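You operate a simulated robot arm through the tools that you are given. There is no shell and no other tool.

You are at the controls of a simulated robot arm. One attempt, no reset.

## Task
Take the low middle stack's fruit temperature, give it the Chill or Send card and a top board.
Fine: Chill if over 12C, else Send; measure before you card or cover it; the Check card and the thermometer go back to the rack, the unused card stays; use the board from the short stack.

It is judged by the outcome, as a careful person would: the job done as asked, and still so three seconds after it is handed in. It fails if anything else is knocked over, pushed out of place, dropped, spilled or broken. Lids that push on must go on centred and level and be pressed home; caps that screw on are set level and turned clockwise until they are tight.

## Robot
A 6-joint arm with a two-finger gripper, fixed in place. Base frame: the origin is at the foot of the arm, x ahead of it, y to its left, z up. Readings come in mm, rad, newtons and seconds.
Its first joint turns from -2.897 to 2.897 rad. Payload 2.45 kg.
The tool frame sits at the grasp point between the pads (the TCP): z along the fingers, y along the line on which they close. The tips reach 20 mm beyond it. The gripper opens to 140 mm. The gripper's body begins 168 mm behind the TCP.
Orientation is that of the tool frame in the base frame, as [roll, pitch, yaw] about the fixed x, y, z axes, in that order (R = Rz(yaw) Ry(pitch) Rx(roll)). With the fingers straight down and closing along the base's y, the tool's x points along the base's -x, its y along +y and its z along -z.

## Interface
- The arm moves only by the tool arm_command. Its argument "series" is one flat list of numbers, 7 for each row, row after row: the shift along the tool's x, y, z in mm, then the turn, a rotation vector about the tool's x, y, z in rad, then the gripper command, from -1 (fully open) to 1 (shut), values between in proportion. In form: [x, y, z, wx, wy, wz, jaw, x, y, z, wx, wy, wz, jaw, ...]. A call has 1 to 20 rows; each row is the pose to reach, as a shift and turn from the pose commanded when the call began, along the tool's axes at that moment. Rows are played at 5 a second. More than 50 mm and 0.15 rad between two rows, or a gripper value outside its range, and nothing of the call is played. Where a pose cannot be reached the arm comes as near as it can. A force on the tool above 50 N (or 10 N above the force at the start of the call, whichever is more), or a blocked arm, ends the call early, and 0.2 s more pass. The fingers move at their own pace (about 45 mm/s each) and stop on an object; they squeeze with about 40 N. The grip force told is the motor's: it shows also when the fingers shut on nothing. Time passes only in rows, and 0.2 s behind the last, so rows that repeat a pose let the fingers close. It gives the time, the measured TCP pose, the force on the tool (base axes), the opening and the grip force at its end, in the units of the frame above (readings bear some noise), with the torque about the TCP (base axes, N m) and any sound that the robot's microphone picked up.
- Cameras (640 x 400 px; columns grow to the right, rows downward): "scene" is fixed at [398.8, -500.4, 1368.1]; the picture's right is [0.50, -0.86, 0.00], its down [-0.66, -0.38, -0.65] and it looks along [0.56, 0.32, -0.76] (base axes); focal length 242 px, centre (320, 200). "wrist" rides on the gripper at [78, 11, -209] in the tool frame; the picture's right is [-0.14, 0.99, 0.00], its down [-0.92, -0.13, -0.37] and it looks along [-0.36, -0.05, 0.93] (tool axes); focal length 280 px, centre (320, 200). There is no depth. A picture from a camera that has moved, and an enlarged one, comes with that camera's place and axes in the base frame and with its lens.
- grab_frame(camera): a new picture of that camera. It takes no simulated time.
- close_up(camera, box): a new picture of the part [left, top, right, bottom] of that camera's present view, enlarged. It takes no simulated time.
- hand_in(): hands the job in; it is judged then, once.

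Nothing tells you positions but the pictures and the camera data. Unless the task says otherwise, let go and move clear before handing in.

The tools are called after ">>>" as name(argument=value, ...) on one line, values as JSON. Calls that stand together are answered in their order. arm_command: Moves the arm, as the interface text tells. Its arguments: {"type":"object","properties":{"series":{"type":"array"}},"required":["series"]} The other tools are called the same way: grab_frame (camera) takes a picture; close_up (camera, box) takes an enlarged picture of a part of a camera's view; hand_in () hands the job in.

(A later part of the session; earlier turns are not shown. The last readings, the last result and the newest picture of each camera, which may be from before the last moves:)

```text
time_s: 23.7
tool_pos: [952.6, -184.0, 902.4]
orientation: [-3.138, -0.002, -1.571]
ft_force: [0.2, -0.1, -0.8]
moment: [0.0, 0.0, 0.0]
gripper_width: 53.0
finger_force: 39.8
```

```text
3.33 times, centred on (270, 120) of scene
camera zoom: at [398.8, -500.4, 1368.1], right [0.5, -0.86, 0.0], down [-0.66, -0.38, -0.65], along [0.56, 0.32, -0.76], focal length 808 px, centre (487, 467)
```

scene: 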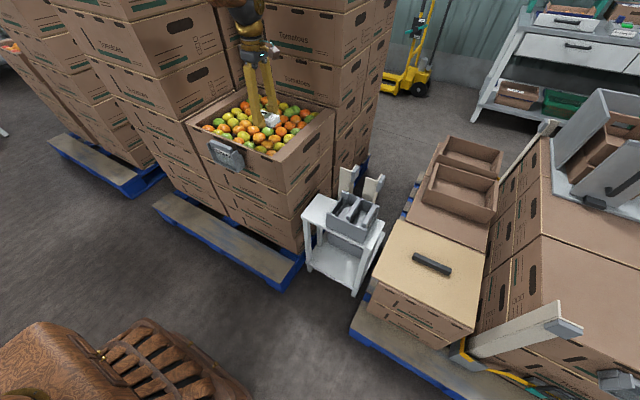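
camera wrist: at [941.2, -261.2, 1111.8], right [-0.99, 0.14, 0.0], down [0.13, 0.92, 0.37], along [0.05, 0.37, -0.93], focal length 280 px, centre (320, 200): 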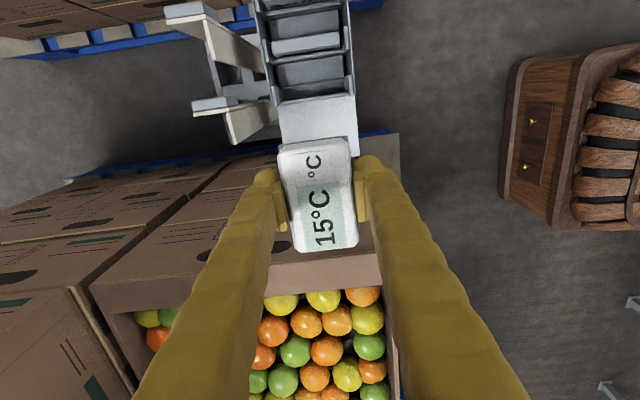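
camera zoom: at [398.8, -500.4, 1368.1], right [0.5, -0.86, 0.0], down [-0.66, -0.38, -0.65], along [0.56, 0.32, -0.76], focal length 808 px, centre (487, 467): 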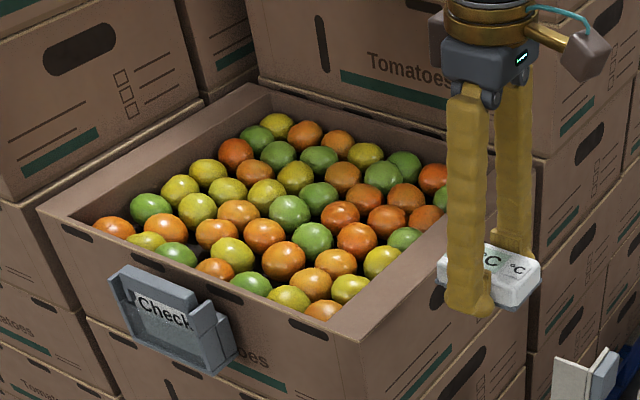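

Fruit undisturbed and the reading is retained. I'll lower the thermometer to just above the stand.

>>> arm_command(series=[0, 0, 20, 0, 0, 0, 0.4, 0, 0, 60, 0, 0, 0, 0.4, 0, 0, 110, 0, 0, 0, 0.4, 0, 0, 160, 0, 0, 0, 0.4, 0, 0, 210, 0, 0, 0, 0.4, 0, 0, 255, 0, 0, 0, 0.4, 0, 0, 285, 0, 0, 0, 0.4, 0, 0, 300, 0, 0, 0, 0.4, 0, 0, 300, 0, 0, 0, 0.4])

>>> grab_frame(camera="wrist")

>>> close_up(camera="scene", box=[290, 140, 370, 240])

```text
time_s: 25.7
tool_pos: [954.0, -183.2, 603.6]
orientation: [-3.139, -0.001, -1.571]
ft_force: [0.4, -0.6, -1.8]
moment: [0.02, -0.04, -0.01]
gripper_width: 53.2
finger_force: 40.1
```

```text
taken
camera wrist: at [943.9, -260.8, 812.6], right [-0.99, 0.14, 0.0], down [0.13, 0.92, 0.37], along [0.05, 0.37, -0.93], focal length 280 px, centre (320, 200)
```

wrist: 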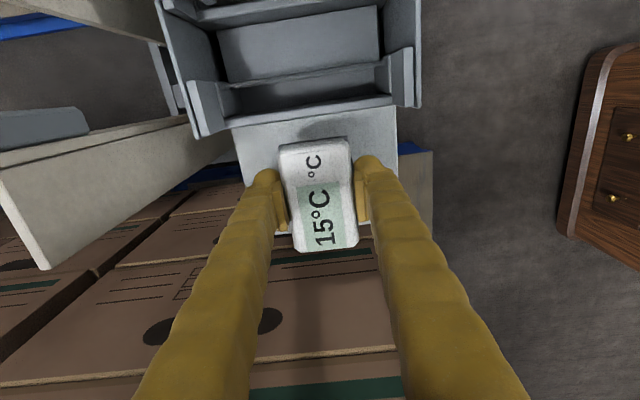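

```text
4.00 times, centred on (330, 190) of scene
camera zoom: at [398.8, -500.4, 1368.1], right [0.5, -0.86, 0.0], down [-0.66, -0.38, -0.65], along [0.56, 0.32, -0.76], focal length 970 px, centre (280, 240)
```

zoom: 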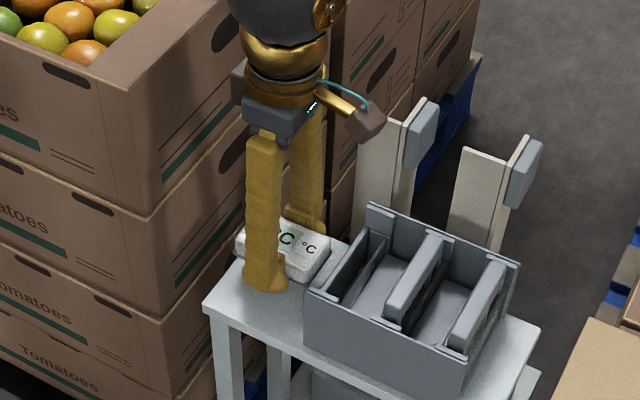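

It is about 20 mm above the stand. I'll lower slowly until light contact.

>>> arm_command(series=[0, 0, 10, 0, 0, 0, 0.4, 0, 0, 17, 0, 0, 0, 0.4, 0, 0, 20, 0, 0, 0, 0.4, 0, 0, 21.5, 0, 0, 0, 0.4, 0, 0, 22.5, 0, 0, 0, 0.4, 0, 0, 22.5, 0, 0, 0, 0.4])

>>> close_up(camera="scene", box=[295, 180, 345, 230])

```text
time_s: 27.1
tool_pos: [956.2, -181.8, 579.0]
orientation: [-3.139, 0.001, -1.572]
ft_force: [0.0, -0.4, -1.5]
moment: [0.0, 0.02, 0.0]
gripper_width: 53.2
finger_force: 40.0
```

```text
8.00 times, centred on (320, 205) of scene
camera zoom: at [398.8, -500.4, 1368.1], right [0.5, -0.86, 0.0], down [-0.66, -0.38, -0.65], along [0.56, 0.32, -0.76], focal length 1940 px, centre (320, 160)
```

zoom: 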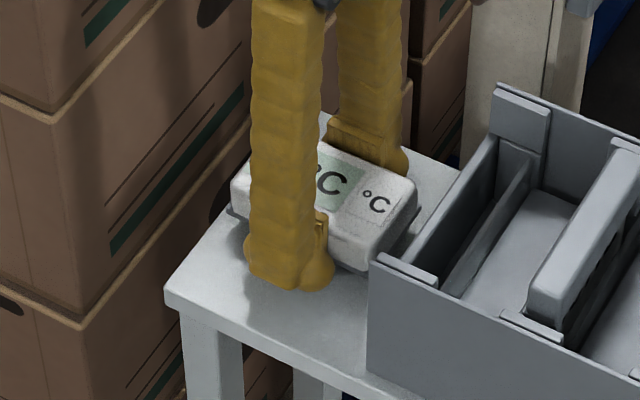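

No contact force yet. I'll ease down another few millimetres.

>>> arm_command(series=[0, 0, 1, 0, 0, 0, 0.4, 0, 0, 2, 0, 0, 0, 0.4, 0, 0, 3, 0, 0, 0, 0.4])

```text
time_s: 27.9
tool_pos: [955.5, -180.8, 576.6]
orientation: [-3.14, 0.0, -1.571]
ft_force: [-0.4, -0.2, -1.0]
moment: [0.03, -0.03, -0.01]
gripper_width: 53.0
finger_force: 40.3
```

Still no clear contact; let me look closely before going lower, since the fingertips are near the table.

>>> close_up(camera="scene", box=[300, 190, 340, 225])

>>> close_up(camera="wrist", box=[250, 120, 390, 260])

```text
11.43 times, centred on (320, 208) of scene
camera zoom: at [398.8, -500.4, 1368.1], right [0.5, -0.86, 0.0], down [-0.66, -0.38, -0.65], along [0.56, 0.32, -0.76], focal length 2771 px, centre (320, 114)
```

zoom: 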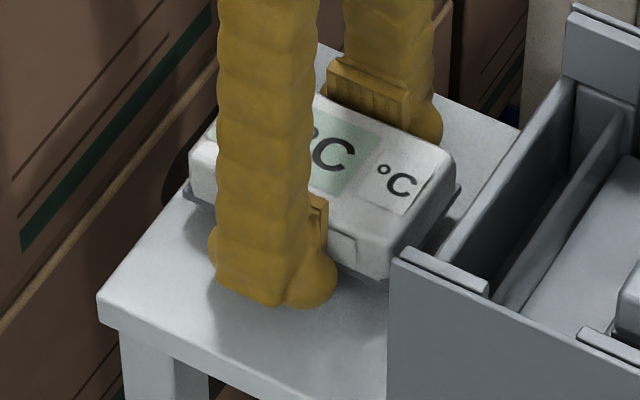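

```text
2.86 times, centred on (320, 190) of wrist
camera zoom: at [943.6, -258.6, 786.7], right [-0.99, 0.14, 0.0], down [0.13, 0.92, 0.37], along [0.05, 0.37, -0.93], focal length 801 px, centre (320, 229)
```

zoom: 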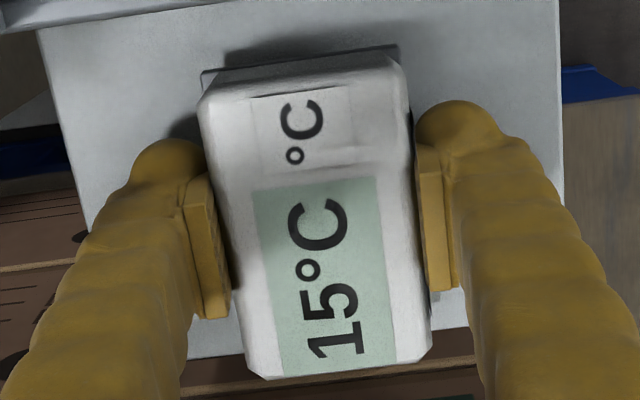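

The base looks a few millimetres above the stand. I'll go 1 mm at a time.

>>> arm_command(series=[0, 0, 1, 0, 0, 0, 0.4, 0, 0, 1, 0, 0, 0, 0.4])

>>> arm_command(series=[0, 0, 1, 0, 0, 0, 0.4, 0, 0, 1, 0, 0, 0, 0.4])

```text
time_s: 28.5
tool_pos: [955.8, -181.0, 575.2]
orientation: [-3.136, -0.001, -1.572]
ft_force: [1.0, -0.2, -0.9]
moment: [-0.02, -0.01, -0.02]
gripper_width: 53.1
finger_force: 40.2
```

```text
time_s: 29.1
tool_pos: [954.3, -181.7, 574.3]
orientation: [-3.139, 0.001, -1.571]
ft_force: [-0.3, -0.3, -1.1]
moment: [0.03, -0.04, 0.02]
gripper_width: 53.3
finger_force: 40.2
```

Still clear; continuing gently.

>>> arm_command(series=[0, 0, 1, 0, 0, 0, 0.4, 0, 0, 1, 0, 0, 0, 0.4])

>>> arm_command(series=[0, 0, 1, 0, 0, 0, 0.4, 0, 0, 1, 0, 0, 0, 0.4])

>>> close_up(camera="scene", box=[300, 190, 340, 225])

```text
time_s: 29.7
tool_pos: [955.8, -182.3, 574.8]
orientation: [-3.137, 0.001, -1.571]
ft_force: [0.4, 0.0, -0.9]
moment: [0.0, 0.02, -0.02]
gripper_width: 53.1
finger_force: 40.4
```

```text
time_s: 30.3
tool_pos: [956.6, -182.2, 573.2]
orientation: [-3.139, 0.001, -1.572]
ft_force: [0.3, 0.0, -1.8]
moment: [0.01, 0.0, 0.03]
gripper_width: 53.1
finger_force: 39.6
```

```text
11.43 times, centred on (320, 208) of scene
camera zoom: at [398.8, -500.4, 1368.1], right [0.5, -0.86, 0.0], down [-0.66, -0.38, -0.65], along [0.56, 0.32, -0.76], focal length 2771 px, centre (320, 114)
```

zoom: 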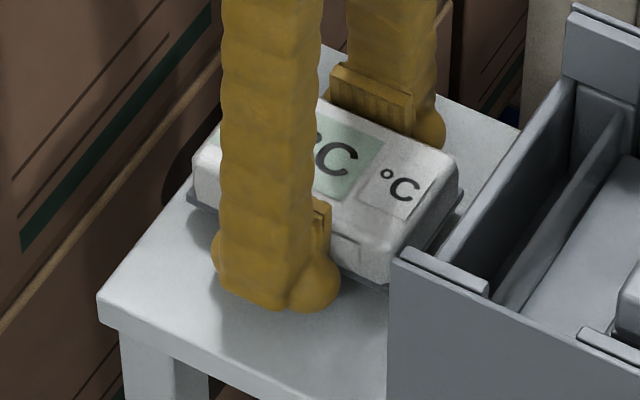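

I'll compare with the original close-up at the same zoom to judge the remaining height.

>>> close_up(camera="scene", box=[295, 180, 345, 230])

>>> grab_frame(camera="wrist")

```text
8.00 times, centred on (320, 205) of scene
camera zoom: at [398.8, -500.4, 1368.1], right [0.5, -0.86, 0.0], down [-0.66, -0.38, -0.65], along [0.56, 0.32, -0.76], focal length 1940 px, centre (320, 160)
```

zoom: 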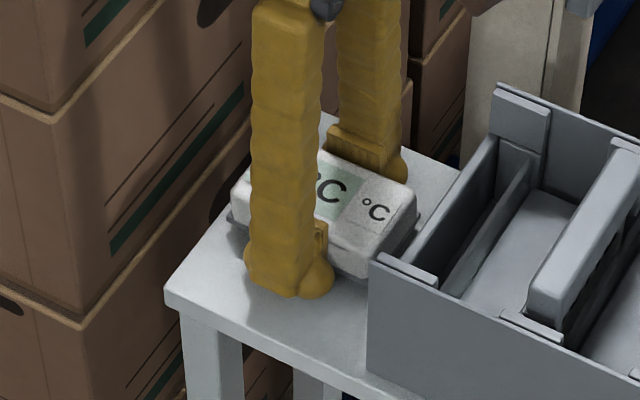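

```text
taken
camera wrist: at [944.9, -259.2, 783.0], right [-0.99, 0.14, 0.0], down [0.13, 0.92, 0.37], along [0.05, 0.37, -0.93], focal length 280 px, centre (320, 200)
```

wrist: 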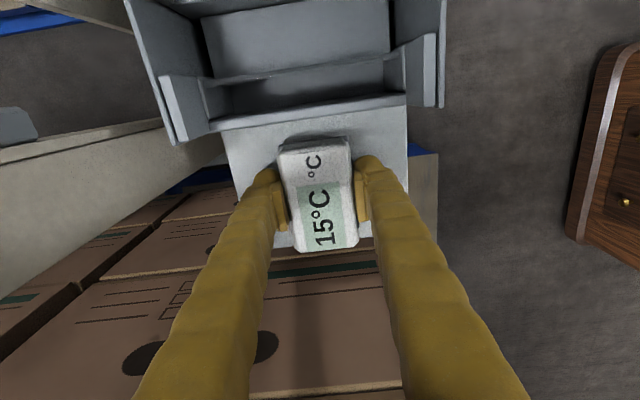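

The thermometer is slightly tilted in the grip and about 2–4 mm up. I'll lower 2 mm more, then open slightly.

>>> arm_command(series=[0, 0, 1, 0, 0, 0, 0.4, 0, 0, 2, 0, 0, 0, 0.4, 0, 0, 2, 0, 0, 0, 0.4])

```text
time_s: 31.1
tool_pos: [955.8, -181.7, 571.1]
orientation: [-3.14, 0.001, -1.571]
ft_force: [-2.6, -0.9, 6.9]
moment: [0.03, 0.33, 0.09]
gripper_width: 53.1
finger_force: 40.0
```

Light contact at 7 N. I'll open the fingers and check the thermometer before rising.

>>> arm_command(series=[0, 0, 0, 0, 0, 0, 0.1, 0, 0, 0, 0, 0, 0, -0.29, 0, 0, 0, 0, 0, 0, -0.29, 0, 0, 0, 0, 0, 0, -0.29, 0, 0, -30, 0, 0, 0, -0.29, 0, 0, -70, 0, 0, 0, -0.29, 0, 0, -110, 0, 0, 0, -0.29])

>>> grab_frame(camera="wrist")

>>> close_up(camera="scene", box=[295, 180, 345, 230])

```text
time_s: 32.7
tool_pos: [951.5, -179.4, 679.7]
orientation: [-3.137, -0.001, -1.569]
ft_force: [0.0, 0.0, 0.2]
moment: [-0.01, -0.02, 0.02]
gripper_width: 90.3
finger_force: 0.1
```

```text
taken
camera wrist: at [941.4, -257.7, 889.1], right [-0.99, 0.14, 0.0], down [0.13, 0.92, 0.37], along [0.05, 0.37, -0.93], focal length 280 px, centre (320, 200)
```

wrist: 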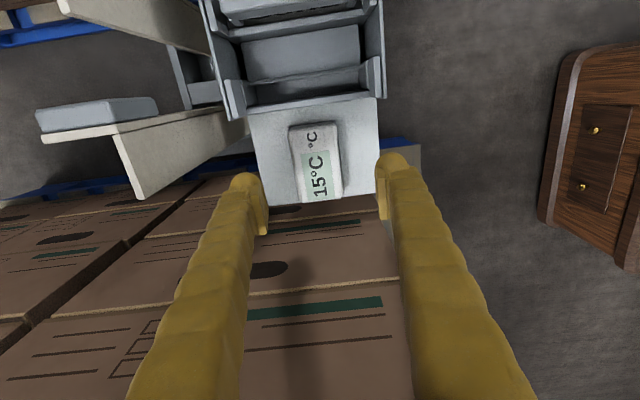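

```text
8.00 times, centred on (320, 205) of scene
camera zoom: at [398.8, -500.4, 1368.1], right [0.5, -0.86, 0.0], down [-0.66, -0.38, -0.65], along [0.56, 0.32, -0.76], focal length 1940 px, centre (320, 160)
```

zoom: 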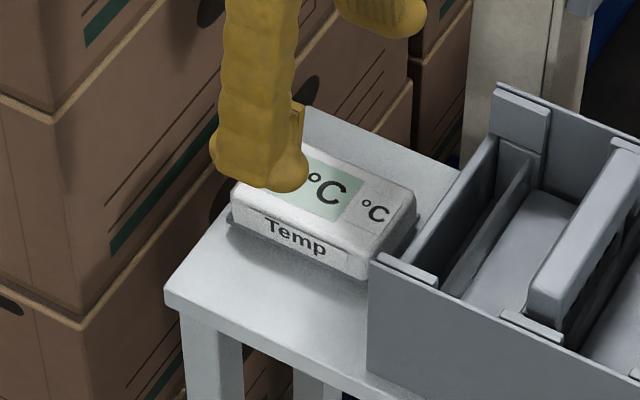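

The thermometer is back flat on the stand in its place. Next I'll rise and move toward the Check card holder on the box's near face for a closer look.

>>> arm_command(series=[0, 0, -50, 0, 0, 0, -0.29, 0, 0, -100, 0, 0, 0, -0.29, 0, 0, -150, 0, 0, 0, -0.29, 0, 0, -200, 0, 0, 0, -0.29, 0, 0, -250, 0, 0, 0, -0.29, -20, 6, -270, 0, 0, 0, -0.29, -65, 20, -270, 0, 0, 0, -0.29, -110, 35, -270, 0, 0, 0, -0.29, -155, 50, -270, 0, 0, 0, -0.29, -200, 65, -270, 0, 0, 0, -0.29, -245, 80, -270, 0, 0, 0, -0.29, -290, 95, -270, 0, 0, 0, -0.29, -310, 101, -270, 0, 0, 0, -0.29, -310, 101, -270, 0, 0, 0, -0.29])

>>> grab_frame(camera="wrist")

>>> close_up(camera="scene", box=[290, 150, 400, 250])

```text
time_s: 35.7
tool_pos: [852.1, 129.1, 951.2]
orientation: [-3.139, 0.0, -1.57]
ft_force: [-0.3, -0.3, 0.2]
moment: [-0.01, 0.01, 0.01]
gripper_width: 90.2
finger_force: 0.0
```

```text
taken
camera wrist: at [841.1, 51.6, 1161.6], right [-0.99, 0.14, 0.0], down [0.13, 0.92, 0.37], along [0.05, 0.37, -0.93], focal length 280 px, centre (320, 200)
```

wrist: 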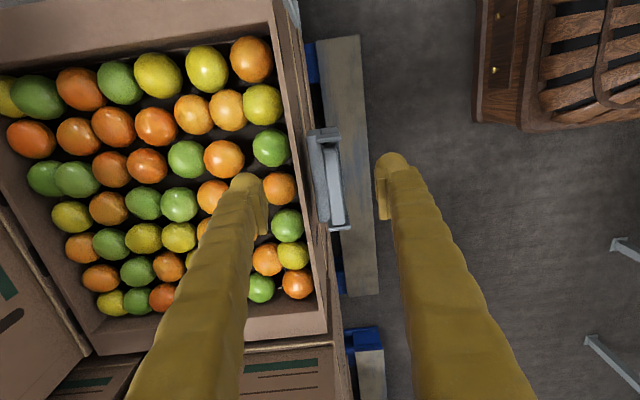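

```text
4.00 times, centred on (345, 200) of scene
camera zoom: at [398.8, -500.4, 1368.1], right [0.5, -0.86, 0.0], down [-0.66, -0.38, -0.65], along [0.56, 0.32, -0.76], focal length 970 px, centre (220, 200)
```

zoom: 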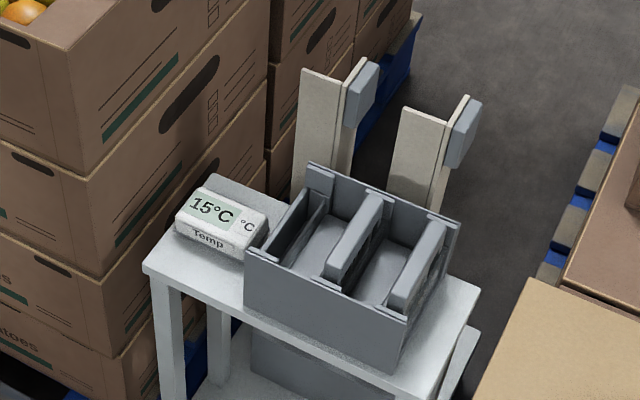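

>>> close_up(camera="wrist", box=[280, 110, 380, 240])

>>> close_up(camera="scene", box=[200, 130, 260, 180])

```text
3.08 times, centred on (330, 175) of wrist
camera zoom: at [841.1, 51.6, 1161.6], right [-0.99, 0.14, 0.0], down [0.13, 0.92, 0.37], along [0.05, 0.37, -0.93], focal length 863 px, centre (289, 277)
```

zoom: 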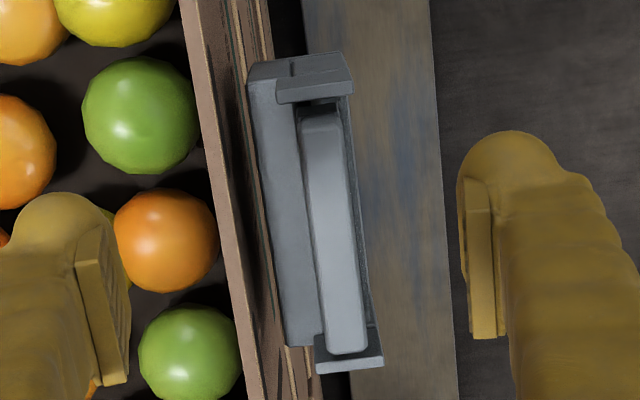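

```text
8.00 times, centred on (230, 155) of scene
camera zoom: at [398.8, -500.4, 1368.1], right [0.5, -0.86, 0.0], down [-0.66, -0.38, -0.65], along [0.56, 0.32, -0.76], focal length 1940 px, centre (1040, 560)
```

zoom: 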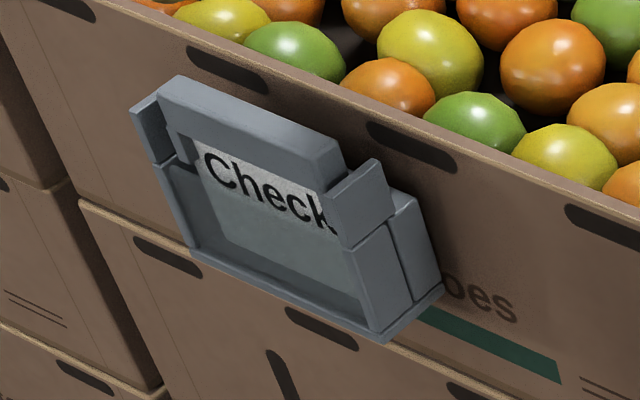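

The Check card's grip bar lies along y, centred near (839, 167) with its top at about z 832 and roughly 16 mm thick. I'll position above it with the fingers narrowed to about 40 mm and check alignment.

>>> arm_command(series=[-20, 6, 10, 0, 0, 0, 0.43, -38, 13, 30, 0, 0, 0, 0.43, -38, 13, 60, 0, 0, 0, 0.43, -38, 13, 60, 0, 0, 0, 0.43])

>>> close_up(camera="wrist", box=[220, 80, 420, 250])

>>> close_up(camera="scene", box=[200, 100, 260, 180])

```text
time_s: 36.7
tool_pos: [838.5, 167.5, 891.8]
orientation: [-3.137, -0.001, -1.57]
ft_force: [-0.2, 0.1, 0.2]
moment: [-0.01, 0.01, 0.01]
gripper_width: 40.0
finger_force: 0.0
```

```text
2.35 times, centred on (320, 165) of wrist
camera zoom: at [828.1, 89.9, 1101.3], right [-0.99, 0.14, 0.0], down [0.13, 0.92, 0.37], along [0.05, 0.37, -0.93], focal length 660 px, centre (320, 282)
```

zoom: 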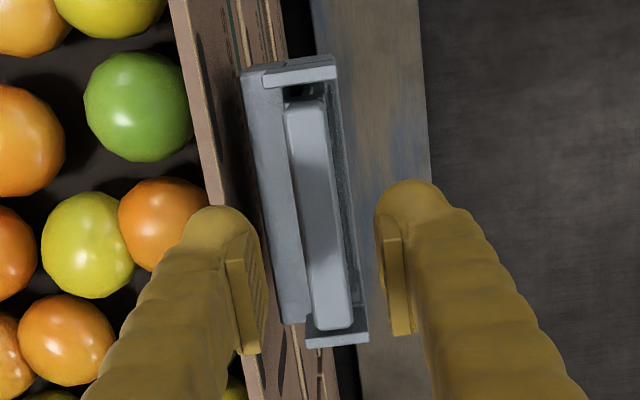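

```text
5.00 times, centred on (230, 140) of scene
camera zoom: at [398.8, -500.4, 1368.1], right [0.5, -0.86, 0.0], down [-0.66, -0.38, -0.65], along [0.56, 0.32, -0.76], focal length 1212 px, centre (770, 500)
```

zoom: 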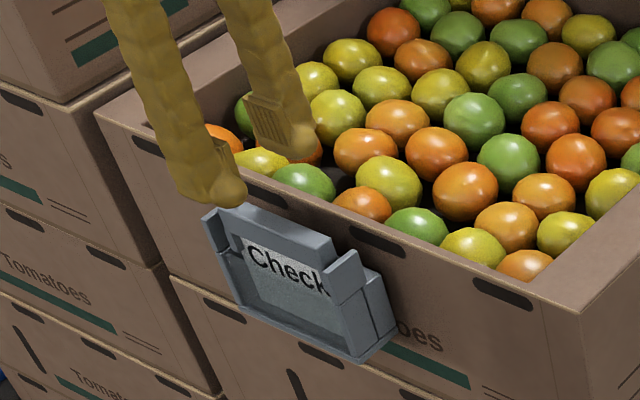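

The bar is centred between the fingers and the outer finger clears the box rim by about 9 mm. I'll descend and grip the bar.

>>> arm_command(series=[0, 0, 25, 0, 0, 0, 0.43, 0, 0, 50, 0, 0, 0, 0.43, 0, 0, 63, 0, 0, 0, 0.43, 0, 0, 69, 0, 0, 0, 0.43, 0, 0, 69, 0, 0, 0, 0.43, 0, 0, 69, 0, 0, 0, 1, 0, 0, 69, 0, 0, 0, 1, 0, 0, 69, 0, 0, 0, 1, 0, 0, 69, 0, 0, 0, 1])

>>> close_up(camera="wrist", box=[220, 80, 420, 250])

>>> close_up(camera="scene", box=[200, 100, 260, 180])

```text
time_s: 37.4
tool_pos: [842.2, 165.8, 842.8]
orientation: [-3.129, 0.003, -1.572]
ft_force: [-8.1, -4.6, 12.5]
moment: [-0.13, -0.19, -0.09]
gripper_width: 35.0
finger_force: 0.0
stopped in row 3: the force on the tool passed its limit at 78 N (the readings are from after the stop); the commanded pose is now the measured one
```

```text
2.35 times, centred on (320, 165) of wrist
camera zoom: at [829.0, 88.3, 1050.7], right [-0.99, 0.14, -0.01], down [0.12, 0.92, 0.37], along [0.06, 0.37, -0.93], focal length 660 px, centre (320, 282)
```

zoom: 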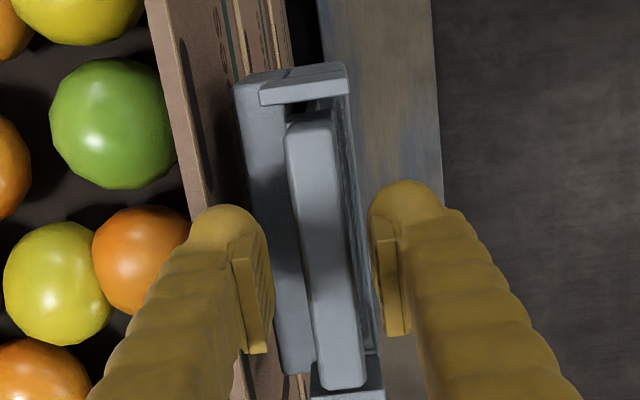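

```text
5.00 times, centred on (230, 140) of scene
camera zoom: at [398.8, -500.4, 1368.1], right [0.5, -0.86, 0.0], down [-0.66, -0.38, -0.65], along [0.56, 0.32, -0.76], focal length 1212 px, centre (770, 500)
```

zoom: 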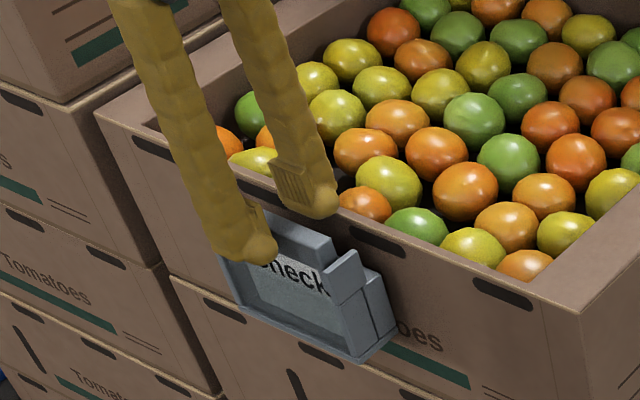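

The tool stopped on 78 N: the outer finger is thicker than I allowed and touched the box rim. Nothing looks displaced; I'll lift off straight up, level the tool and re-check before trying with a narrower opening.

>>> arm_command(series=[0, 0, -12, -0.005, 0, 0, 0.43, 0, 2, -30, -0.01, 0, 0, 0.63, 0, 4.5, -40, -0.01, 0, 0, 0.63, 0, 4.5, -40, -0.01, 0, 0, 0.63, 0, 4.5, -40, -0.01, 0, 0, 0.63])

>>> grab_frame(camera="wrist")

>>> close_up(camera="wrist", box=[250, 110, 390, 230])

>>> grab_frame(camera="scene")

```text
time_s: 38.6
tool_pos: [837.9, 167.1, 879.2]
orientation: [-3.14, 0.003, -1.57]
ft_force: [0.0, 0.4, 0.4]
moment: [-0.03, 0.01, 0.02]
gripper_width: 26.1
finger_force: 0.0
```

```text
taken
camera wrist: at [827.3, 88.8, 1089.4], right [-0.99, 0.14, 0.0], down [0.13, 0.92, 0.37], along [0.05, 0.37, -0.93], focal length 280 px, centre (320, 200)
```

wrist: 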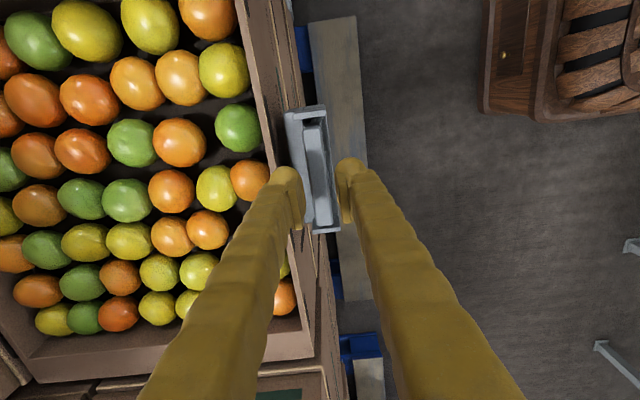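

```text
3.33 times, centred on (320, 170) of wrist
camera zoom: at [827.3, 88.8, 1089.4], right [-0.99, 0.14, 0.0], down [0.13, 0.92, 0.37], along [0.05, 0.37, -0.93], focal length 935 px, centre (320, 300)
```

zoom: 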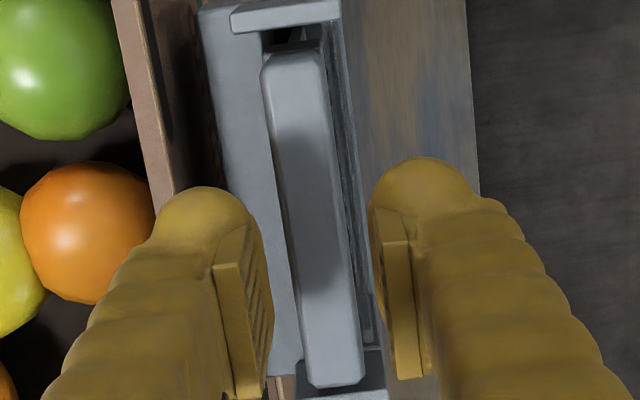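

```text
taken
```

scene: 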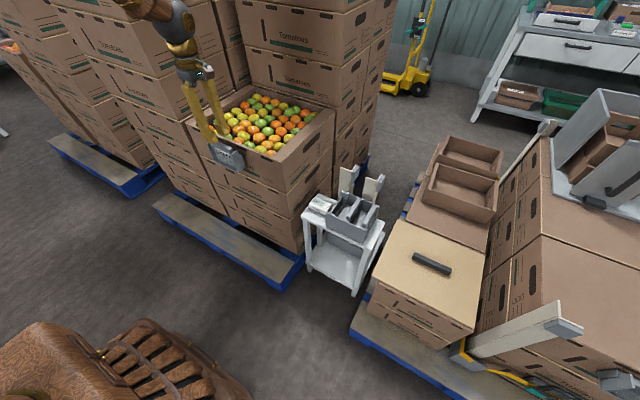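

Rim top is at about z 822 and its outer edge near x 880; the bar (x 831–847.5) stands about 11 mm above it. I'll offset the opening toward -x so the outer finger clears the rim, and descend in small force-checked steps.

>>> arm_command(series=[0, 2.4, 0, 0, 0, 0, 0.6, 0, 2.4, 10, 0, 0, 0, 0.6, 0, 2.4, 20, 0, 0, 0, 0.6, 0, 2.4, 28, 0, 0, 0, 0.6, 0, 2.4, 28, 0, 0, 0, 0.6])

>>> close_up(camera="wrist", box=[250, 110, 390, 230])

>>> close_up(camera="scene", box=[200, 110, 260, 170])

```text
time_s: 39.8
tool_pos: [835.8, 167.6, 852.2]
orientation: [-3.141, 0.003, -1.572]
ft_force: [0.0, -0.4, 0.1]
moment: [0.01, -0.01, 0.01]
gripper_width: 27.9
finger_force: 0.1
```

```text
3.33 times, centred on (320, 170) of wrist
camera zoom: at [824.4, 89.4, 1061.6], right [-0.99, 0.14, 0.0], down [0.13, 0.92, 0.37], along [0.05, 0.37, -0.93], focal length 935 px, centre (320, 300)
```

zoom: 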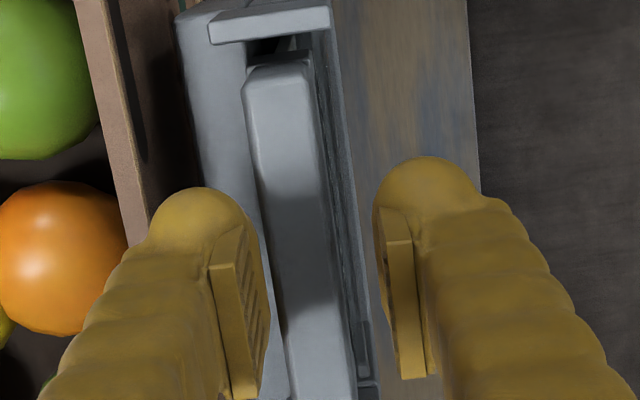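

```text
6.67 times, centred on (230, 140) of scene
camera zoom: at [398.8, -500.4, 1368.1], right [0.5, -0.86, 0.0], down [-0.66, -0.38, -0.65], along [0.56, 0.32, -0.76], focal length 1616 px, centre (920, 600)
```

zoom: 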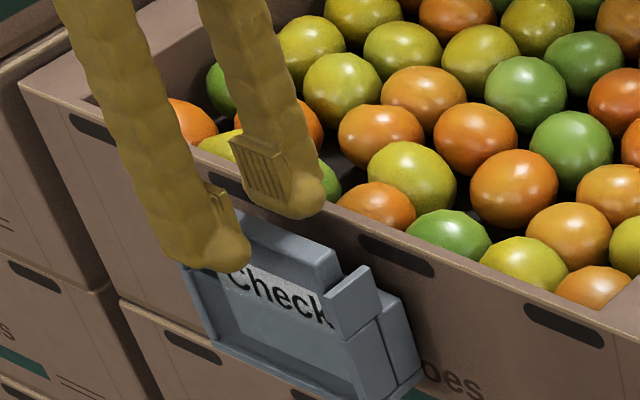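

The outer finger now clears the rim by about 4 mm and the inner pad clears the bar. I'll descend in small steps.

>>> arm_command(series=[0, 0, 3, 0, 0, 0, 0.6, 0, 0, 6, 0, 0, 0, 0.6, 0, 0, 9, 0, 0, 0, 0.6])

>>> arm_command(series=[0, 0, 2, 0, 0, 0, 0.6, 0, 0, 4, 0, 0, 0, 0.6, 0, 0, 6, 0, 0, 0, 0.6])

>>> close_up(camera="wrist", box=[250, 110, 390, 230])

```text
time_s: 40.6
tool_pos: [834.2, 166.5, 843.0]
orientation: [-3.139, 0.002, -1.571]
ft_force: [-0.6, -0.8, 0.7]
moment: [-0.03, -0.02, -0.01]
gripper_width: 28.2
finger_force: 0.0
```

```text
time_s: 41.4
tool_pos: [835.4, 167.5, 837.9]
orientation: [-3.141, 0.001, -1.57]
ft_force: [-0.1, -0.2, -0.1]
moment: [0.05, 0.0, 0.01]
gripper_width: 28.3
finger_force: 0.1
```

```text
3.33 times, centred on (320, 170) of wrist
camera zoom: at [824.7, 88.6, 1047.0], right [-0.99, 0.14, 0.0], down [0.13, 0.92, 0.37], along [0.05, 0.37, -0.93], focal length 935 px, centre (320, 300)
```

zoom: 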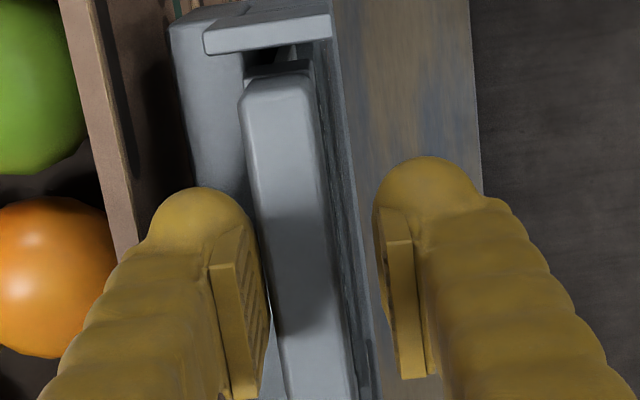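

No contact and the fingertips are past rim level. I'll go down about 9 mm more.

>>> arm_command(series=[0, 0, 3, 0, 0, 0, 0.6, 0, 0, 6, 0, 0, 0, 0.6, 0, 0, 9, 0, 0, 0, 0.6])

>>> close_up(camera="wrist", box=[250, 110, 390, 230])

>>> close_up(camera="scene", box=[200, 110, 260, 170])

```text
time_s: 42.2
tool_pos: [835.5, 166.3, 830.7]
orientation: [-3.135, 0.003, -1.571]
ft_force: [-5.5, -6.9, 51.3]
moment: [-0.79, -1.81, -0.33]
gripper_width: 27.2
finger_force: 0.1
```

```text
3.33 times, centred on (320, 170) of wrist
camera zoom: at [823.7, 88.5, 1040.9], right [-0.99, 0.14, -0.01], down [0.13, 0.92, 0.37], along [0.06, 0.37, -0.93], focal length 935 px, centre (320, 300)
```

zoom: 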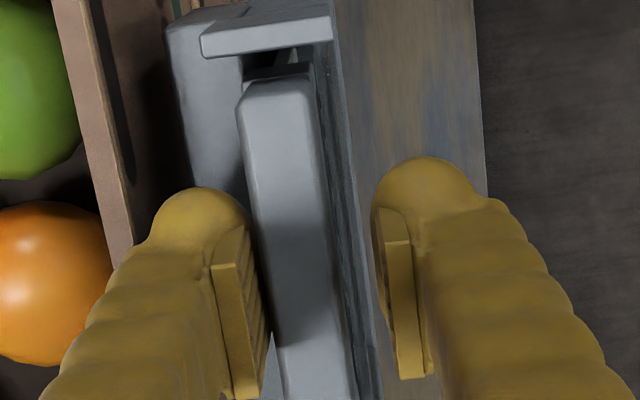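

```text
6.67 times, centred on (230, 140) of scene
camera zoom: at [398.8, -500.4, 1368.1], right [0.5, -0.86, 0.0], down [-0.66, -0.38, -0.65], along [0.56, 0.32, -0.76], focal length 1616 px, centre (920, 600)
```

zoom: 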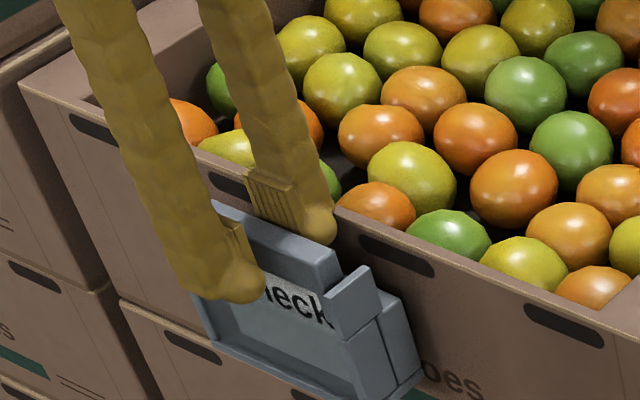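

A 51 N contact appeared under the outer finger's tip, so I'll back up 6 mm and close there, shifting so both pads meet the bar together.

>>> arm_command(series=[0, 0, -6, 0, 0, 0, 0.6, 0, -2, -6, 0, 0, 0, 0.66, 0, -4, -6, 0, 0, 0, 0.72, 0, -4, -6, 0, 0, 0, 1, 0, -4, -6, 0, 0, 0, 1, 0, -4, -6, 0, 0, 0, 1, 0, -4, -6, 0, 0, 0, 1])

>>> close_up(camera="wrist", box=[250, 110, 390, 230])

>>> close_up(camera="scene", box=[200, 110, 260, 170])

```text
time_s: 43.8
tool_pos: [837.7, 165.2, 832.9]
orientation: [-3.139, 0.001, -1.572]
ft_force: [1.2, 0.3, 0.0]
moment: [-0.01, 0.02, 0.04]
gripper_width: 16.2
finger_force: 39.9
```

```text
3.33 times, centred on (320, 170) of wrist
camera zoom: at [826.9, 87.5, 1043.6], right [-0.99, 0.14, 0.0], down [0.13, 0.92, 0.37], along [0.05, 0.37, -0.93], focal length 935 px, centre (320, 300)
```

zoom: 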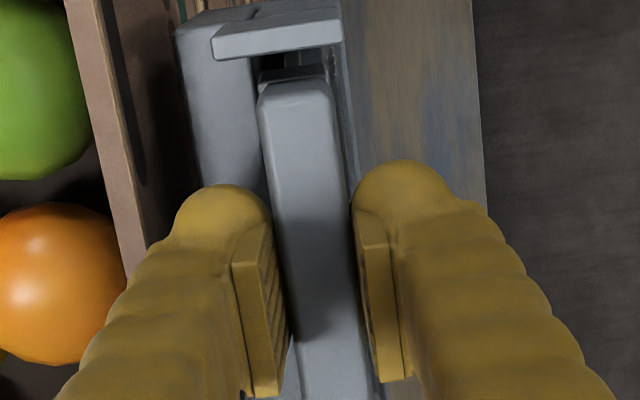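

```text
6.67 times, centred on (230, 140) of scene
camera zoom: at [398.8, -500.4, 1368.1], right [0.5, -0.86, 0.0], down [-0.66, -0.38, -0.65], along [0.56, 0.32, -0.76], focal length 1616 px, centre (920, 600)
```

zoom: 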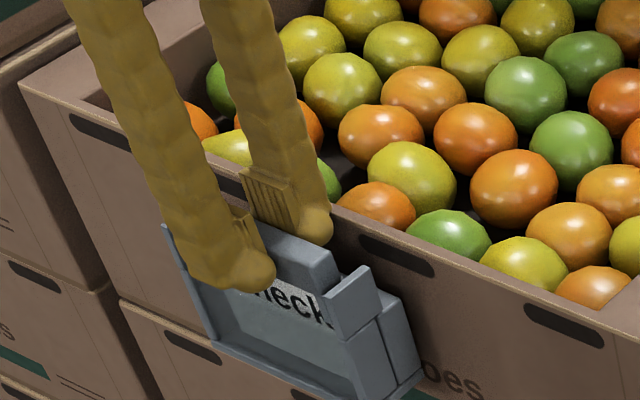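

The bar is gripped at 16 mm with no side load. I'll lift the Check card straight out.

>>> arm_command(series=[0, 0, -10, 0, 0, 0, 1, 0, 0, -25, 0, 0, 0, 1, 0, 0, -50, 0, 0, 0, 1, 0, 0, -80, 0, 0, 0, 1, 0, 0, -110, 0, 0, 0, 1, 0, 0, -140, 0, 0, 0, 1])

>>> grab_frame(camera="wrist")

>>> close_up(camera="scene", box=[170, 60, 270, 180])

```text
time_s: 45.2
tool_pos: [839.5, 165.9, 974.4]
orientation: [-3.141, 0.0, -1.572]
ft_force: [-0.3, 0.3, -0.6]
moment: [0.0, -0.01, -0.02]
gripper_width: 16.1
finger_force: 40.5
```

```text
taken
camera wrist: at [828.8, 87.2, 1183.3], right [-0.99, 0.14, 0.0], down [0.13, 0.92, 0.37], along [0.05, 0.37, -0.93], focal length 280 px, centre (320, 200)
```

wrist: 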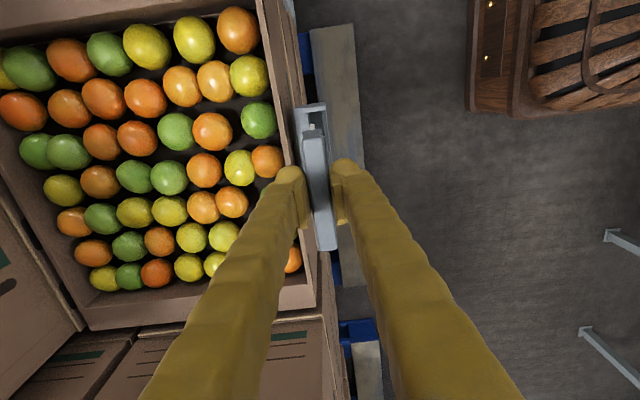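

```text
3.33 times, centred on (220, 120) of scene
camera zoom: at [398.8, -500.4, 1368.1], right [0.5, -0.86, 0.0], down [-0.66, -0.38, -0.65], along [0.56, 0.32, -0.76], focal length 808 px, centre (653, 467)
```

zoom: 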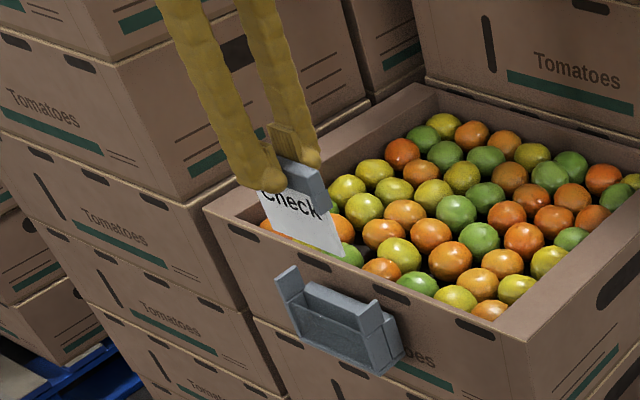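

The Check card is out and the pocket is empty. I'll look at the empty pocket, then carry the card toward the rack while turning it 90° so its label will face +y like the others.

>>> close_up(camera="scene", box=[200, 130, 260, 180])

>>> close_up(camera="wrist", box=[270, 80, 370, 180])

>>> arm_command(series=[20, -4, 0, 0, 0, 0.05, 1, 60, -13, 0, 0, 0, 0.19, 1, 100, -22, 0, 0, 0, 0.33, 1, 140, -30, 0, 0, 0, 0.47, 1, 180, -39, 0, 0, 0, 0.61, 1, 220, -48, 0, 0, 0, 0.75, 1, 260, -56, 0, 0, 0, 0.89, 1, 300, -65, 0, 0, 0, 1.03, 1, 340, -74, 0, 0, 0, 1.17, 1, 380, -82, 0, 0, 0, 1.31, 1, 415, -90, 0, 0, 0, 1.45, 1, 430, -95, 0, 0, 0, 1.5708, 1, 430, -95, 0, 0, 0, 1.5708, 1])

>>> grab_frame(camera="wrist")

>>> grab_frame(camera="scene")

```text
8.00 times, centred on (230, 155) of scene
camera zoom: at [398.8, -500.4, 1368.1], right [0.5, -0.86, 0.0], down [-0.66, -0.38, -0.65], along [0.56, 0.32, -0.76], focal length 1940 px, centre (1040, 560)
```

zoom: 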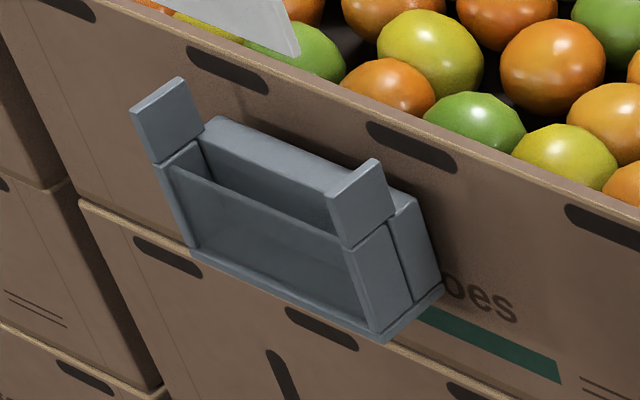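

```text
4.00 times, centred on (320, 130) of wrist
camera zoom: at [828.8, 87.2, 1183.3], right [-0.99, 0.14, 0.0], down [0.13, 0.92, 0.37], along [0.05, 0.37, -0.93], focal length 1122 px, centre (320, 480)
```

zoom: 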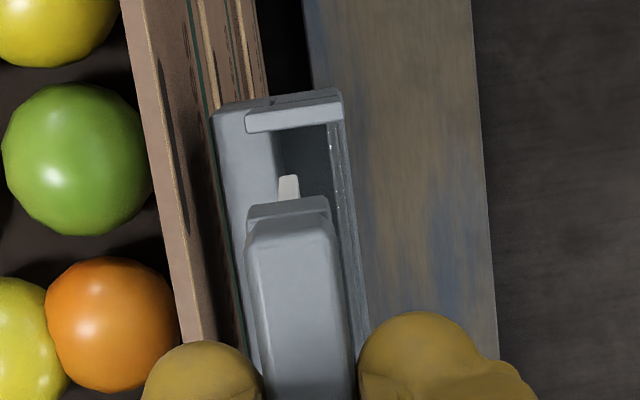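

```text
time_s: 48.0
tool_pos: [932.6, -265.8, 974.2]
orientation: [3.139, 0.002, 3.14]
ft_force: [-0.7, -0.3, -0.7]
moment: [-0.01, 0.0, 0.02]
gripper_width: 16.1
finger_force: 40.5
```

```text
taken
camera wrist: at [855.0, -254.5, 1183.7], right [0.14, 0.99, 0.0], down [0.92, -0.13, 0.37], along [0.37, -0.05, -0.93], focal length 280 px, centre (320, 200)
```

wrist: 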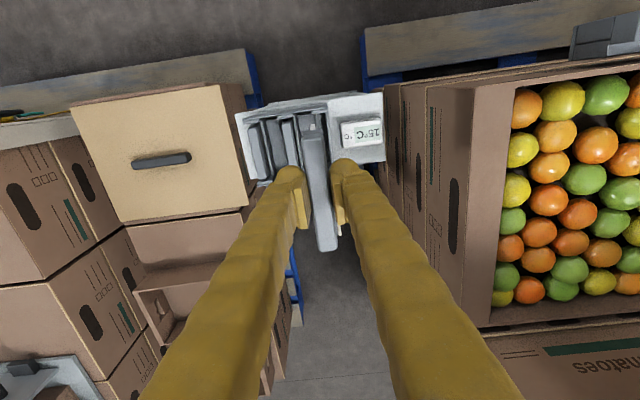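

```text
taken
```

scene: 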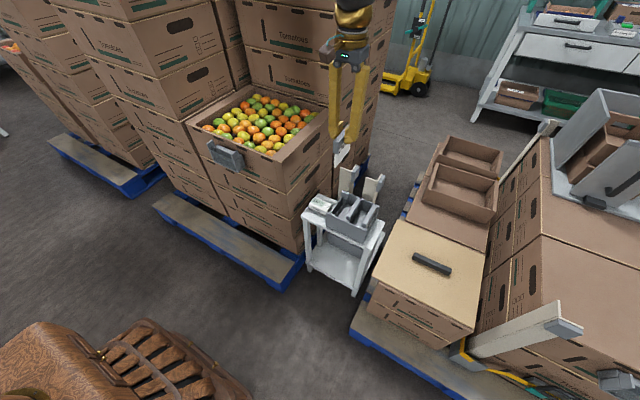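

The card is turned and held above and beside the rack. I'll enlarge the rack from both cameras to locate the empty slot precisely.

>>> close_up(camera="wrist", box=[230, 85, 390, 195])

>>> close_up(camera="scene", box=[315, 180, 385, 240])

```text
3.64 times, centred on (310, 140) of wrist
camera zoom: at [855.0, -254.5, 1183.7], right [0.14, 0.99, 0.0], down [0.92, -0.13, 0.37], along [0.37, -0.05, -0.93], focal length 1020 px, centre (356, 418)
```

zoom: 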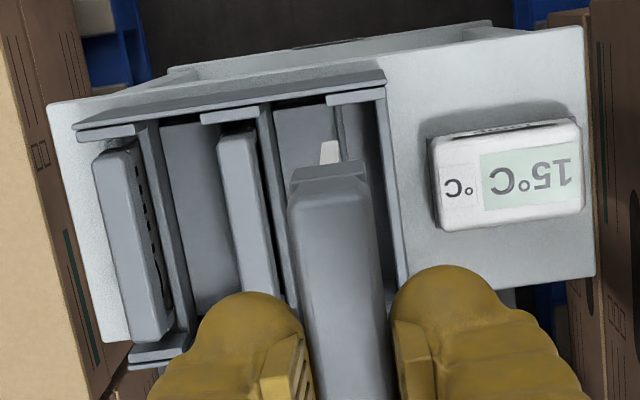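

```text
6.67 times, centred on (350, 210) of scene
camera zoom: at [398.8, -500.4, 1368.1], right [0.5, -0.86, 0.0], down [-0.66, -0.38, -0.65], along [0.56, 0.32, -0.76], focal length 1616 px, centre (120, 133)
```

zoom: 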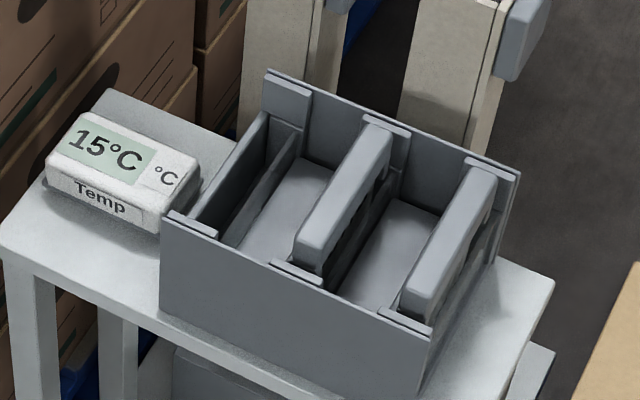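

Bars in the rack: Chill at y ≈ -387.5, Send at y ≈ -323.5 (x centre ≈ 953, top z ≈ 652), so the empty slot should be at y ≈ -259.5. I'll move above it and lower partway for a check.

>>> arm_command(series=[-7, 2, 20, 0, 0, 0, 1, -14, 4, 60, 0, 0, 0, 1, -19.4, 6.3, 105, 0, 0, 0, 1, -19.4, 6.3, 150, 0, 0, 0, 1, -19.4, 6.3, 190, 0, 0, 0, 1, -19.4, 6.3, 205, 0, 0, 0, 1, -19.4, 6.3, 205, 0, 0, 0, 1])

>>> grab_frame(camera="wrist")

>>> close_up(camera="scene", box=[315, 150, 385, 240])

```text
time_s: 49.6
tool_pos: [952.7, -257.2, 769.7]
orientation: [3.14, 0.0, 3.14]
ft_force: [0.3, 0.8, -0.8]
moment: [0.0, -0.02, -0.01]
gripper_width: 16.1
finger_force: 40.1
```

```text
taken
camera wrist: at [874.8, -245.9, 979.6], right [0.14, 0.99, 0.0], down [0.92, -0.13, 0.37], along [0.37, -0.05, -0.93], focal length 280 px, centre (320, 200)
```

wrist: 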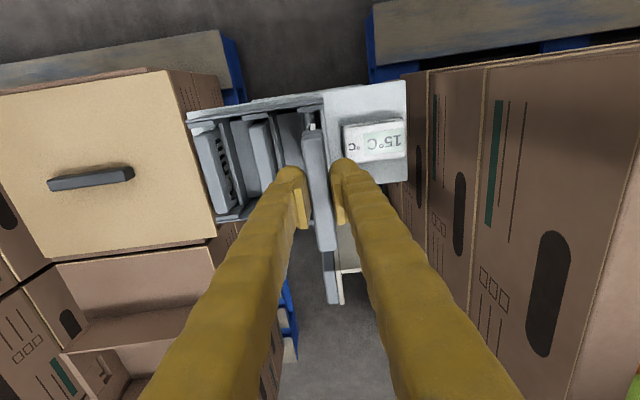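

```text
4.44 times, centred on (350, 195) of scene
camera zoom: at [398.8, -500.4, 1368.1], right [0.5, -0.86, 0.0], down [-0.66, -0.38, -0.65], along [0.56, 0.32, -0.76], focal length 1078 px, centre (187, 222)
```

zoom: 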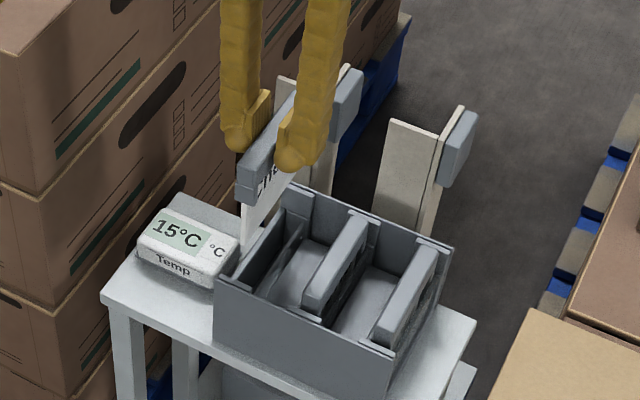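

The card is lined up roughly over the slot. I'll zoom in on the card face and alignment.

>>> close_up(camera="scene", box=[325, 165, 375, 220])

>>> close_up(camera="wrist", box=[180, 80, 420, 260])

>>> close_up(camera="wrist", box=[270, 90, 350, 160])

```text
7.27 times, centred on (350, 192) of scene
camera zoom: at [398.8, -500.4, 1368.1], right [0.5, -0.86, 0.0], down [-0.66, -0.38, -0.65], along [0.56, 0.32, -0.76], focal length 1763 px, centre (102, 254)
```

zoom: 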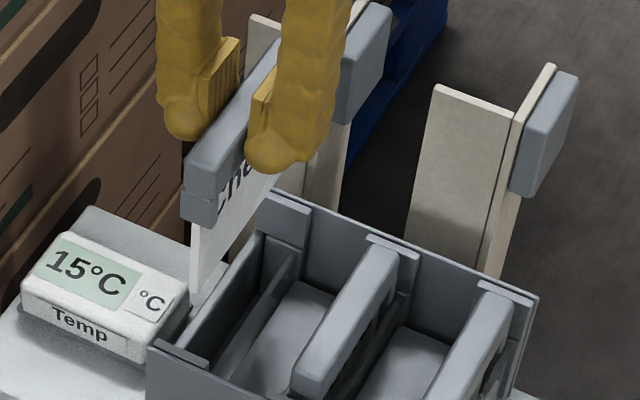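

```text
2.22 times, centred on (300, 170) of wrist
camera zoom: at [874.8, -245.9, 979.6], right [0.14, 0.99, 0.0], down [0.92, -0.13, 0.37], along [0.37, -0.05, -0.93], focal length 623 px, centre (364, 267)
```

zoom: 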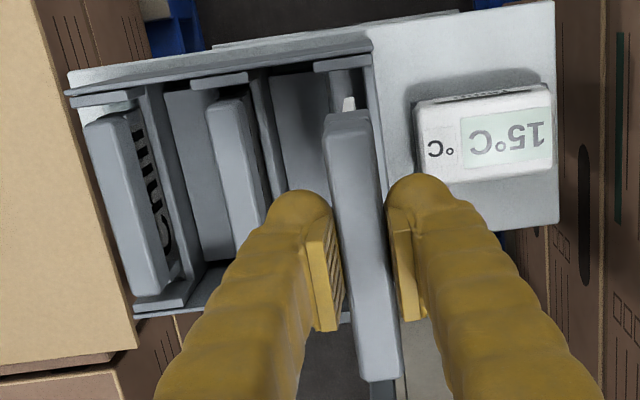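

```text
5.71 times, centred on (310, 125) of wrist
camera zoom: at [874.8, -245.9, 979.6], right [0.14, 0.99, 0.0], down [0.92, -0.13, 0.37], along [0.37, -0.05, -0.93], focal length 1602 px, centre (377, 629)
```

zoom: 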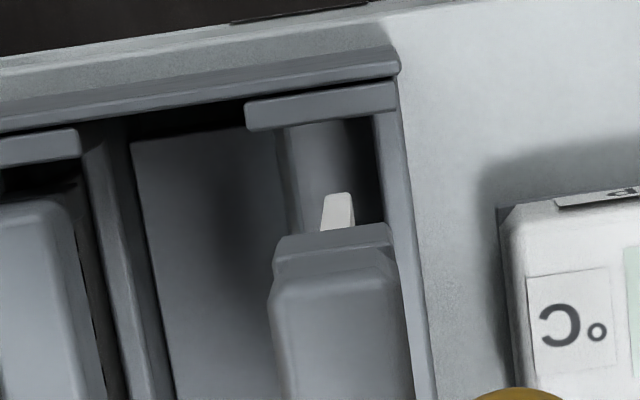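

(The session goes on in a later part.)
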